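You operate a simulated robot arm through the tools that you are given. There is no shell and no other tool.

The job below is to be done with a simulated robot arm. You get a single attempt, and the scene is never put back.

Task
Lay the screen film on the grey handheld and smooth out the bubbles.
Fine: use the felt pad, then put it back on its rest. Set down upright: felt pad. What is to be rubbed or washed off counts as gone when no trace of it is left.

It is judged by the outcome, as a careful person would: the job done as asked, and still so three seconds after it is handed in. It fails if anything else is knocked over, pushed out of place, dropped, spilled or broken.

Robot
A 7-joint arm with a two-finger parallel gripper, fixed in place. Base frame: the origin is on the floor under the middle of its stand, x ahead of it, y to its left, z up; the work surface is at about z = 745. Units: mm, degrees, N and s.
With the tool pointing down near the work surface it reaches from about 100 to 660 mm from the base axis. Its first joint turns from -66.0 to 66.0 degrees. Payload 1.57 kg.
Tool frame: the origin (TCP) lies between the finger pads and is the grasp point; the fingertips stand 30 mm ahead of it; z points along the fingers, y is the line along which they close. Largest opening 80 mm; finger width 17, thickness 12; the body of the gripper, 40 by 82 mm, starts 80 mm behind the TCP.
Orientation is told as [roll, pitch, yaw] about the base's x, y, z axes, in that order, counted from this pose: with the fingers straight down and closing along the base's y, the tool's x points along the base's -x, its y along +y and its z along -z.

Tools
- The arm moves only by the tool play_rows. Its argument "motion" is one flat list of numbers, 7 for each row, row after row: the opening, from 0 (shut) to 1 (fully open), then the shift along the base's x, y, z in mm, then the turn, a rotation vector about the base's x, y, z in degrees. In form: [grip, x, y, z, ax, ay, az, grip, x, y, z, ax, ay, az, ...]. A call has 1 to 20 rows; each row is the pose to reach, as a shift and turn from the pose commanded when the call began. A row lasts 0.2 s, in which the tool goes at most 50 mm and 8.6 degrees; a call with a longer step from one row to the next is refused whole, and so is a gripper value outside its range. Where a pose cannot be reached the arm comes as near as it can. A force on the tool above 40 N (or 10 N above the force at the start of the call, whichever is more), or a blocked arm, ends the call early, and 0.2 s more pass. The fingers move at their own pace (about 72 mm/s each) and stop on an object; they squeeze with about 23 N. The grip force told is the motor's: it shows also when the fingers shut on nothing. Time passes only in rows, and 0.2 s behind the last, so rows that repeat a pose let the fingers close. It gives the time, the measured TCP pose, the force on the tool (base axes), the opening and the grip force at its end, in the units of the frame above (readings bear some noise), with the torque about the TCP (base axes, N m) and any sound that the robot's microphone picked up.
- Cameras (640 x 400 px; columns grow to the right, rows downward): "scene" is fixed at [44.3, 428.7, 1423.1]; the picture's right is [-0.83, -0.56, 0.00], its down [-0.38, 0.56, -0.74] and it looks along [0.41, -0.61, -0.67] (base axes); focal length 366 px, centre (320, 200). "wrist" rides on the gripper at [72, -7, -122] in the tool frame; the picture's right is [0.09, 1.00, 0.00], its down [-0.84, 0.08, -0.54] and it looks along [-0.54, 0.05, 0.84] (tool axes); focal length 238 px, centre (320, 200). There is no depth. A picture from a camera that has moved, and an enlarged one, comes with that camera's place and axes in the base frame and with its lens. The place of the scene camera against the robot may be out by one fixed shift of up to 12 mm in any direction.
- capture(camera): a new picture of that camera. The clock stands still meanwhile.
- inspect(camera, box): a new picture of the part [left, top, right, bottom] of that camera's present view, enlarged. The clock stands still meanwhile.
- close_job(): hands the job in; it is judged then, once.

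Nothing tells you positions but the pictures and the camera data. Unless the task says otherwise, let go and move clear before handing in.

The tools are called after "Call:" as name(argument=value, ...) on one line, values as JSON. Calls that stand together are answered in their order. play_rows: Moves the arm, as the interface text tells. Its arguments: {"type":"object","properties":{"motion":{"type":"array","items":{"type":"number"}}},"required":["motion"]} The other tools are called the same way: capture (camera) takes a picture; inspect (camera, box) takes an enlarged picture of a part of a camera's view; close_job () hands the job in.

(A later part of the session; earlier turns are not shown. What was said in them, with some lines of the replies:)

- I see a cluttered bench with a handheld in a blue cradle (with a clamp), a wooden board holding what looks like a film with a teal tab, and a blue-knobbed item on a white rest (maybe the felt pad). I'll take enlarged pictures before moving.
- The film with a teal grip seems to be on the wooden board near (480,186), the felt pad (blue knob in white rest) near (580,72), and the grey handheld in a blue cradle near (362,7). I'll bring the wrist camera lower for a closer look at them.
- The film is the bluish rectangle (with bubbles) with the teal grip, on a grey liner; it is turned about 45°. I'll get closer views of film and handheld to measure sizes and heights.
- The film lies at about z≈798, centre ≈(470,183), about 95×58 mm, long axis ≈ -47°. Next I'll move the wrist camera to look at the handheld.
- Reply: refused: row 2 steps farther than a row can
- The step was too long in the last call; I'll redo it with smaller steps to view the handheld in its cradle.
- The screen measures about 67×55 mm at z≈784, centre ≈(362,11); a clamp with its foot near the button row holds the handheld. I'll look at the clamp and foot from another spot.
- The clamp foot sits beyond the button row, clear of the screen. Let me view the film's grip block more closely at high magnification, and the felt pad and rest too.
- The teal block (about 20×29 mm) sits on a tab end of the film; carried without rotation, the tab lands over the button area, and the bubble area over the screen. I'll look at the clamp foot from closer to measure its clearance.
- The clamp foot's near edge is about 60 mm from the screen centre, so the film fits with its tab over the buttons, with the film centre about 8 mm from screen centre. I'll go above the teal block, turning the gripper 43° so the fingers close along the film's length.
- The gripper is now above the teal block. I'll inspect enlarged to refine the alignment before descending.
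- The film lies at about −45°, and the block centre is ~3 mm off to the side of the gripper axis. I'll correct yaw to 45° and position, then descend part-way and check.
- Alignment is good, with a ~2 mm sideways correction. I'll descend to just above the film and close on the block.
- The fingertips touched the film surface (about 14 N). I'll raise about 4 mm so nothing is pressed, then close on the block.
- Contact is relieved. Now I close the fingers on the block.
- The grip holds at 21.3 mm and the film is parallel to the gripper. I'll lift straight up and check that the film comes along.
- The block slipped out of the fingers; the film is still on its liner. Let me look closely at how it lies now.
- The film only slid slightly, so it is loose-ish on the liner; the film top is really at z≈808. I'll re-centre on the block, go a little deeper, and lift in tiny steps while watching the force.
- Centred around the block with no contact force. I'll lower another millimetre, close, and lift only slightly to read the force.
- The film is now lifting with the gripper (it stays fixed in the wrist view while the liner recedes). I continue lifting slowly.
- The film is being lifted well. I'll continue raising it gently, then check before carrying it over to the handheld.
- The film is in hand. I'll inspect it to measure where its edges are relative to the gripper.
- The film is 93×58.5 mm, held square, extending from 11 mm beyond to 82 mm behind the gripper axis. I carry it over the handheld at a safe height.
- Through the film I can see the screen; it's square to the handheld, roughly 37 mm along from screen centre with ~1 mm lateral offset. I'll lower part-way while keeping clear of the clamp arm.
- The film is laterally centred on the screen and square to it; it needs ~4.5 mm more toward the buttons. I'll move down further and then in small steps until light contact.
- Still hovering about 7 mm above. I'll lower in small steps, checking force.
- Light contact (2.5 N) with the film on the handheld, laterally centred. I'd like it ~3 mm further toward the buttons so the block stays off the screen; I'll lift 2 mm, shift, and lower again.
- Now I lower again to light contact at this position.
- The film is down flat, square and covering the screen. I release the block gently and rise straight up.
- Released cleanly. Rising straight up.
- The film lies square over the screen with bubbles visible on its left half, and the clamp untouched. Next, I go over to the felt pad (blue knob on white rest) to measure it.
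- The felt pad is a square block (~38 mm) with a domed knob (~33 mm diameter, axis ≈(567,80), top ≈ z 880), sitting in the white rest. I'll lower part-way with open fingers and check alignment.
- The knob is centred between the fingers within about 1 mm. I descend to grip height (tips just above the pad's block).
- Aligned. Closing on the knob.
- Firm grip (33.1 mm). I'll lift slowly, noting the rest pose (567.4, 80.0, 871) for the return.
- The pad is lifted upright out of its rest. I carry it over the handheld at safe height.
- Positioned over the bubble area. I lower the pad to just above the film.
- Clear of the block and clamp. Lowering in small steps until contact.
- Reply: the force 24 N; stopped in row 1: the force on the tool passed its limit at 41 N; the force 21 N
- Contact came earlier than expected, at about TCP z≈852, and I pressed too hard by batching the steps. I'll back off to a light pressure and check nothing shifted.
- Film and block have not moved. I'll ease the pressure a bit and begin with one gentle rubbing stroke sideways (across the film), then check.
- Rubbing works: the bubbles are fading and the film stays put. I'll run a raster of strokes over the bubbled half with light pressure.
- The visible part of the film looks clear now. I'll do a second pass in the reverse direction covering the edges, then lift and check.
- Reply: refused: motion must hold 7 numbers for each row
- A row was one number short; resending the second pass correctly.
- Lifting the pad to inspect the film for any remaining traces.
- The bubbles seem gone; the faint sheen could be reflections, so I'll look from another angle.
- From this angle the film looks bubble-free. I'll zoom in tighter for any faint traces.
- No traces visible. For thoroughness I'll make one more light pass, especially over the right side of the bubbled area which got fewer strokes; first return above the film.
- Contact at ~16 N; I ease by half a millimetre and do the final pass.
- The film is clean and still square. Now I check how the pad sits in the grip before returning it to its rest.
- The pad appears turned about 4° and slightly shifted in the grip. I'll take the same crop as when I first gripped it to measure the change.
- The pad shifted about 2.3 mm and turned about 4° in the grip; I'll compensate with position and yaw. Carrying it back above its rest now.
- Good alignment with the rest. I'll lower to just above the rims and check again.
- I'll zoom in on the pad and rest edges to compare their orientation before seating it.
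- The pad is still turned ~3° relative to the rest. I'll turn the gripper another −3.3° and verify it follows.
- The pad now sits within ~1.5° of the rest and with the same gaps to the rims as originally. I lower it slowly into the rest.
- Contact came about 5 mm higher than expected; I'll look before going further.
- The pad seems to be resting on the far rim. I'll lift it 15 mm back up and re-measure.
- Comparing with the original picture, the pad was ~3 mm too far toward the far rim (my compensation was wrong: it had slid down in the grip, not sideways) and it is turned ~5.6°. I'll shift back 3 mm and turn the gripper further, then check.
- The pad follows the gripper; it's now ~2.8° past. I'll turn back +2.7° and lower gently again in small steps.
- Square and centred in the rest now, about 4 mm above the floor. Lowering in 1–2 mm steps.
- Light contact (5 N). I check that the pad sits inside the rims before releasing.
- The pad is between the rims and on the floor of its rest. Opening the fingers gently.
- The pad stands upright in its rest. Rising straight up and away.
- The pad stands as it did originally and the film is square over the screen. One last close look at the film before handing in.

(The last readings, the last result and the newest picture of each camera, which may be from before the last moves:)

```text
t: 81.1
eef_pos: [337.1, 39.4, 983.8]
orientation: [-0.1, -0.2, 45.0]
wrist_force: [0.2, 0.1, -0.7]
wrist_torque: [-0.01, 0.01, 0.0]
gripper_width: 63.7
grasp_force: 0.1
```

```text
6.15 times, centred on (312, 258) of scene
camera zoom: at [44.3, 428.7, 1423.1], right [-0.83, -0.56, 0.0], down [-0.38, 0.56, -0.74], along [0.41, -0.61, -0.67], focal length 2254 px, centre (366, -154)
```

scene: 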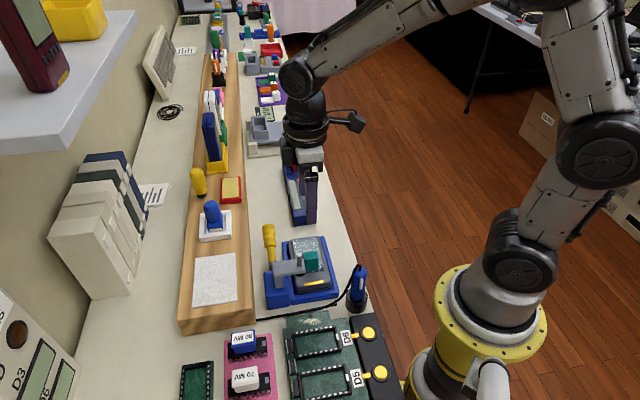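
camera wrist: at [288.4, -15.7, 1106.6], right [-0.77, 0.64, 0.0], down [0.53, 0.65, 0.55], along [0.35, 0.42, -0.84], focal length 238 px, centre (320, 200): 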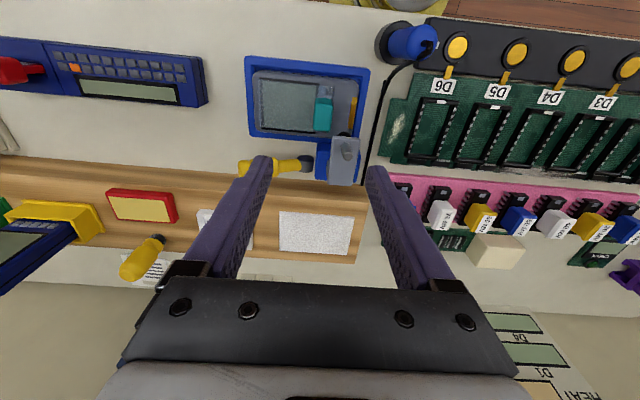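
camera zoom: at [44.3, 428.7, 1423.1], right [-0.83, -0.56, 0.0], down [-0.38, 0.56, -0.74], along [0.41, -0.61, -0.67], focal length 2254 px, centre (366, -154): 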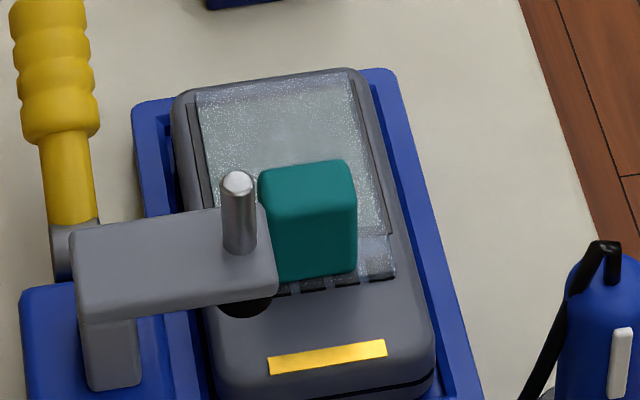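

The film lies flat and square over the whole screen with no bubble traces. The felt pad stands upright in its rest, and the open gripper is well clear, so I'm handing the job in.

Call:
close_job()

```text
The job is handed in.
```

I laid the film on the grey handheld so it covers the whole screen and smoothed it with the felt pad. In the last close-up pictures no trace of bubbles was left. The felt pad is back on its rest, upright and where it stood at the start, and the gripper is open and clear.

- **Film position:** it sits about 8 mm toward the buttons from the screen centre, so its grip tab rests over the button row and not on the screen. It stays clear of the clamp.
- **Film pick-up:** the film's grip slipped out of the fingers on the first lift. The film only slid a little on its liner, and the second lift held.
- **Pressing force:** when I first set the pad on the film I pressed too hard and the arm stopped at 41 N. Nothing moved.
- **Returning the pad:** the pad touched a rim of its rest on the first try, so I lifted it, realigned it and set it down cleanly.

I saw nothing else moved or knocked over in the final pictures.
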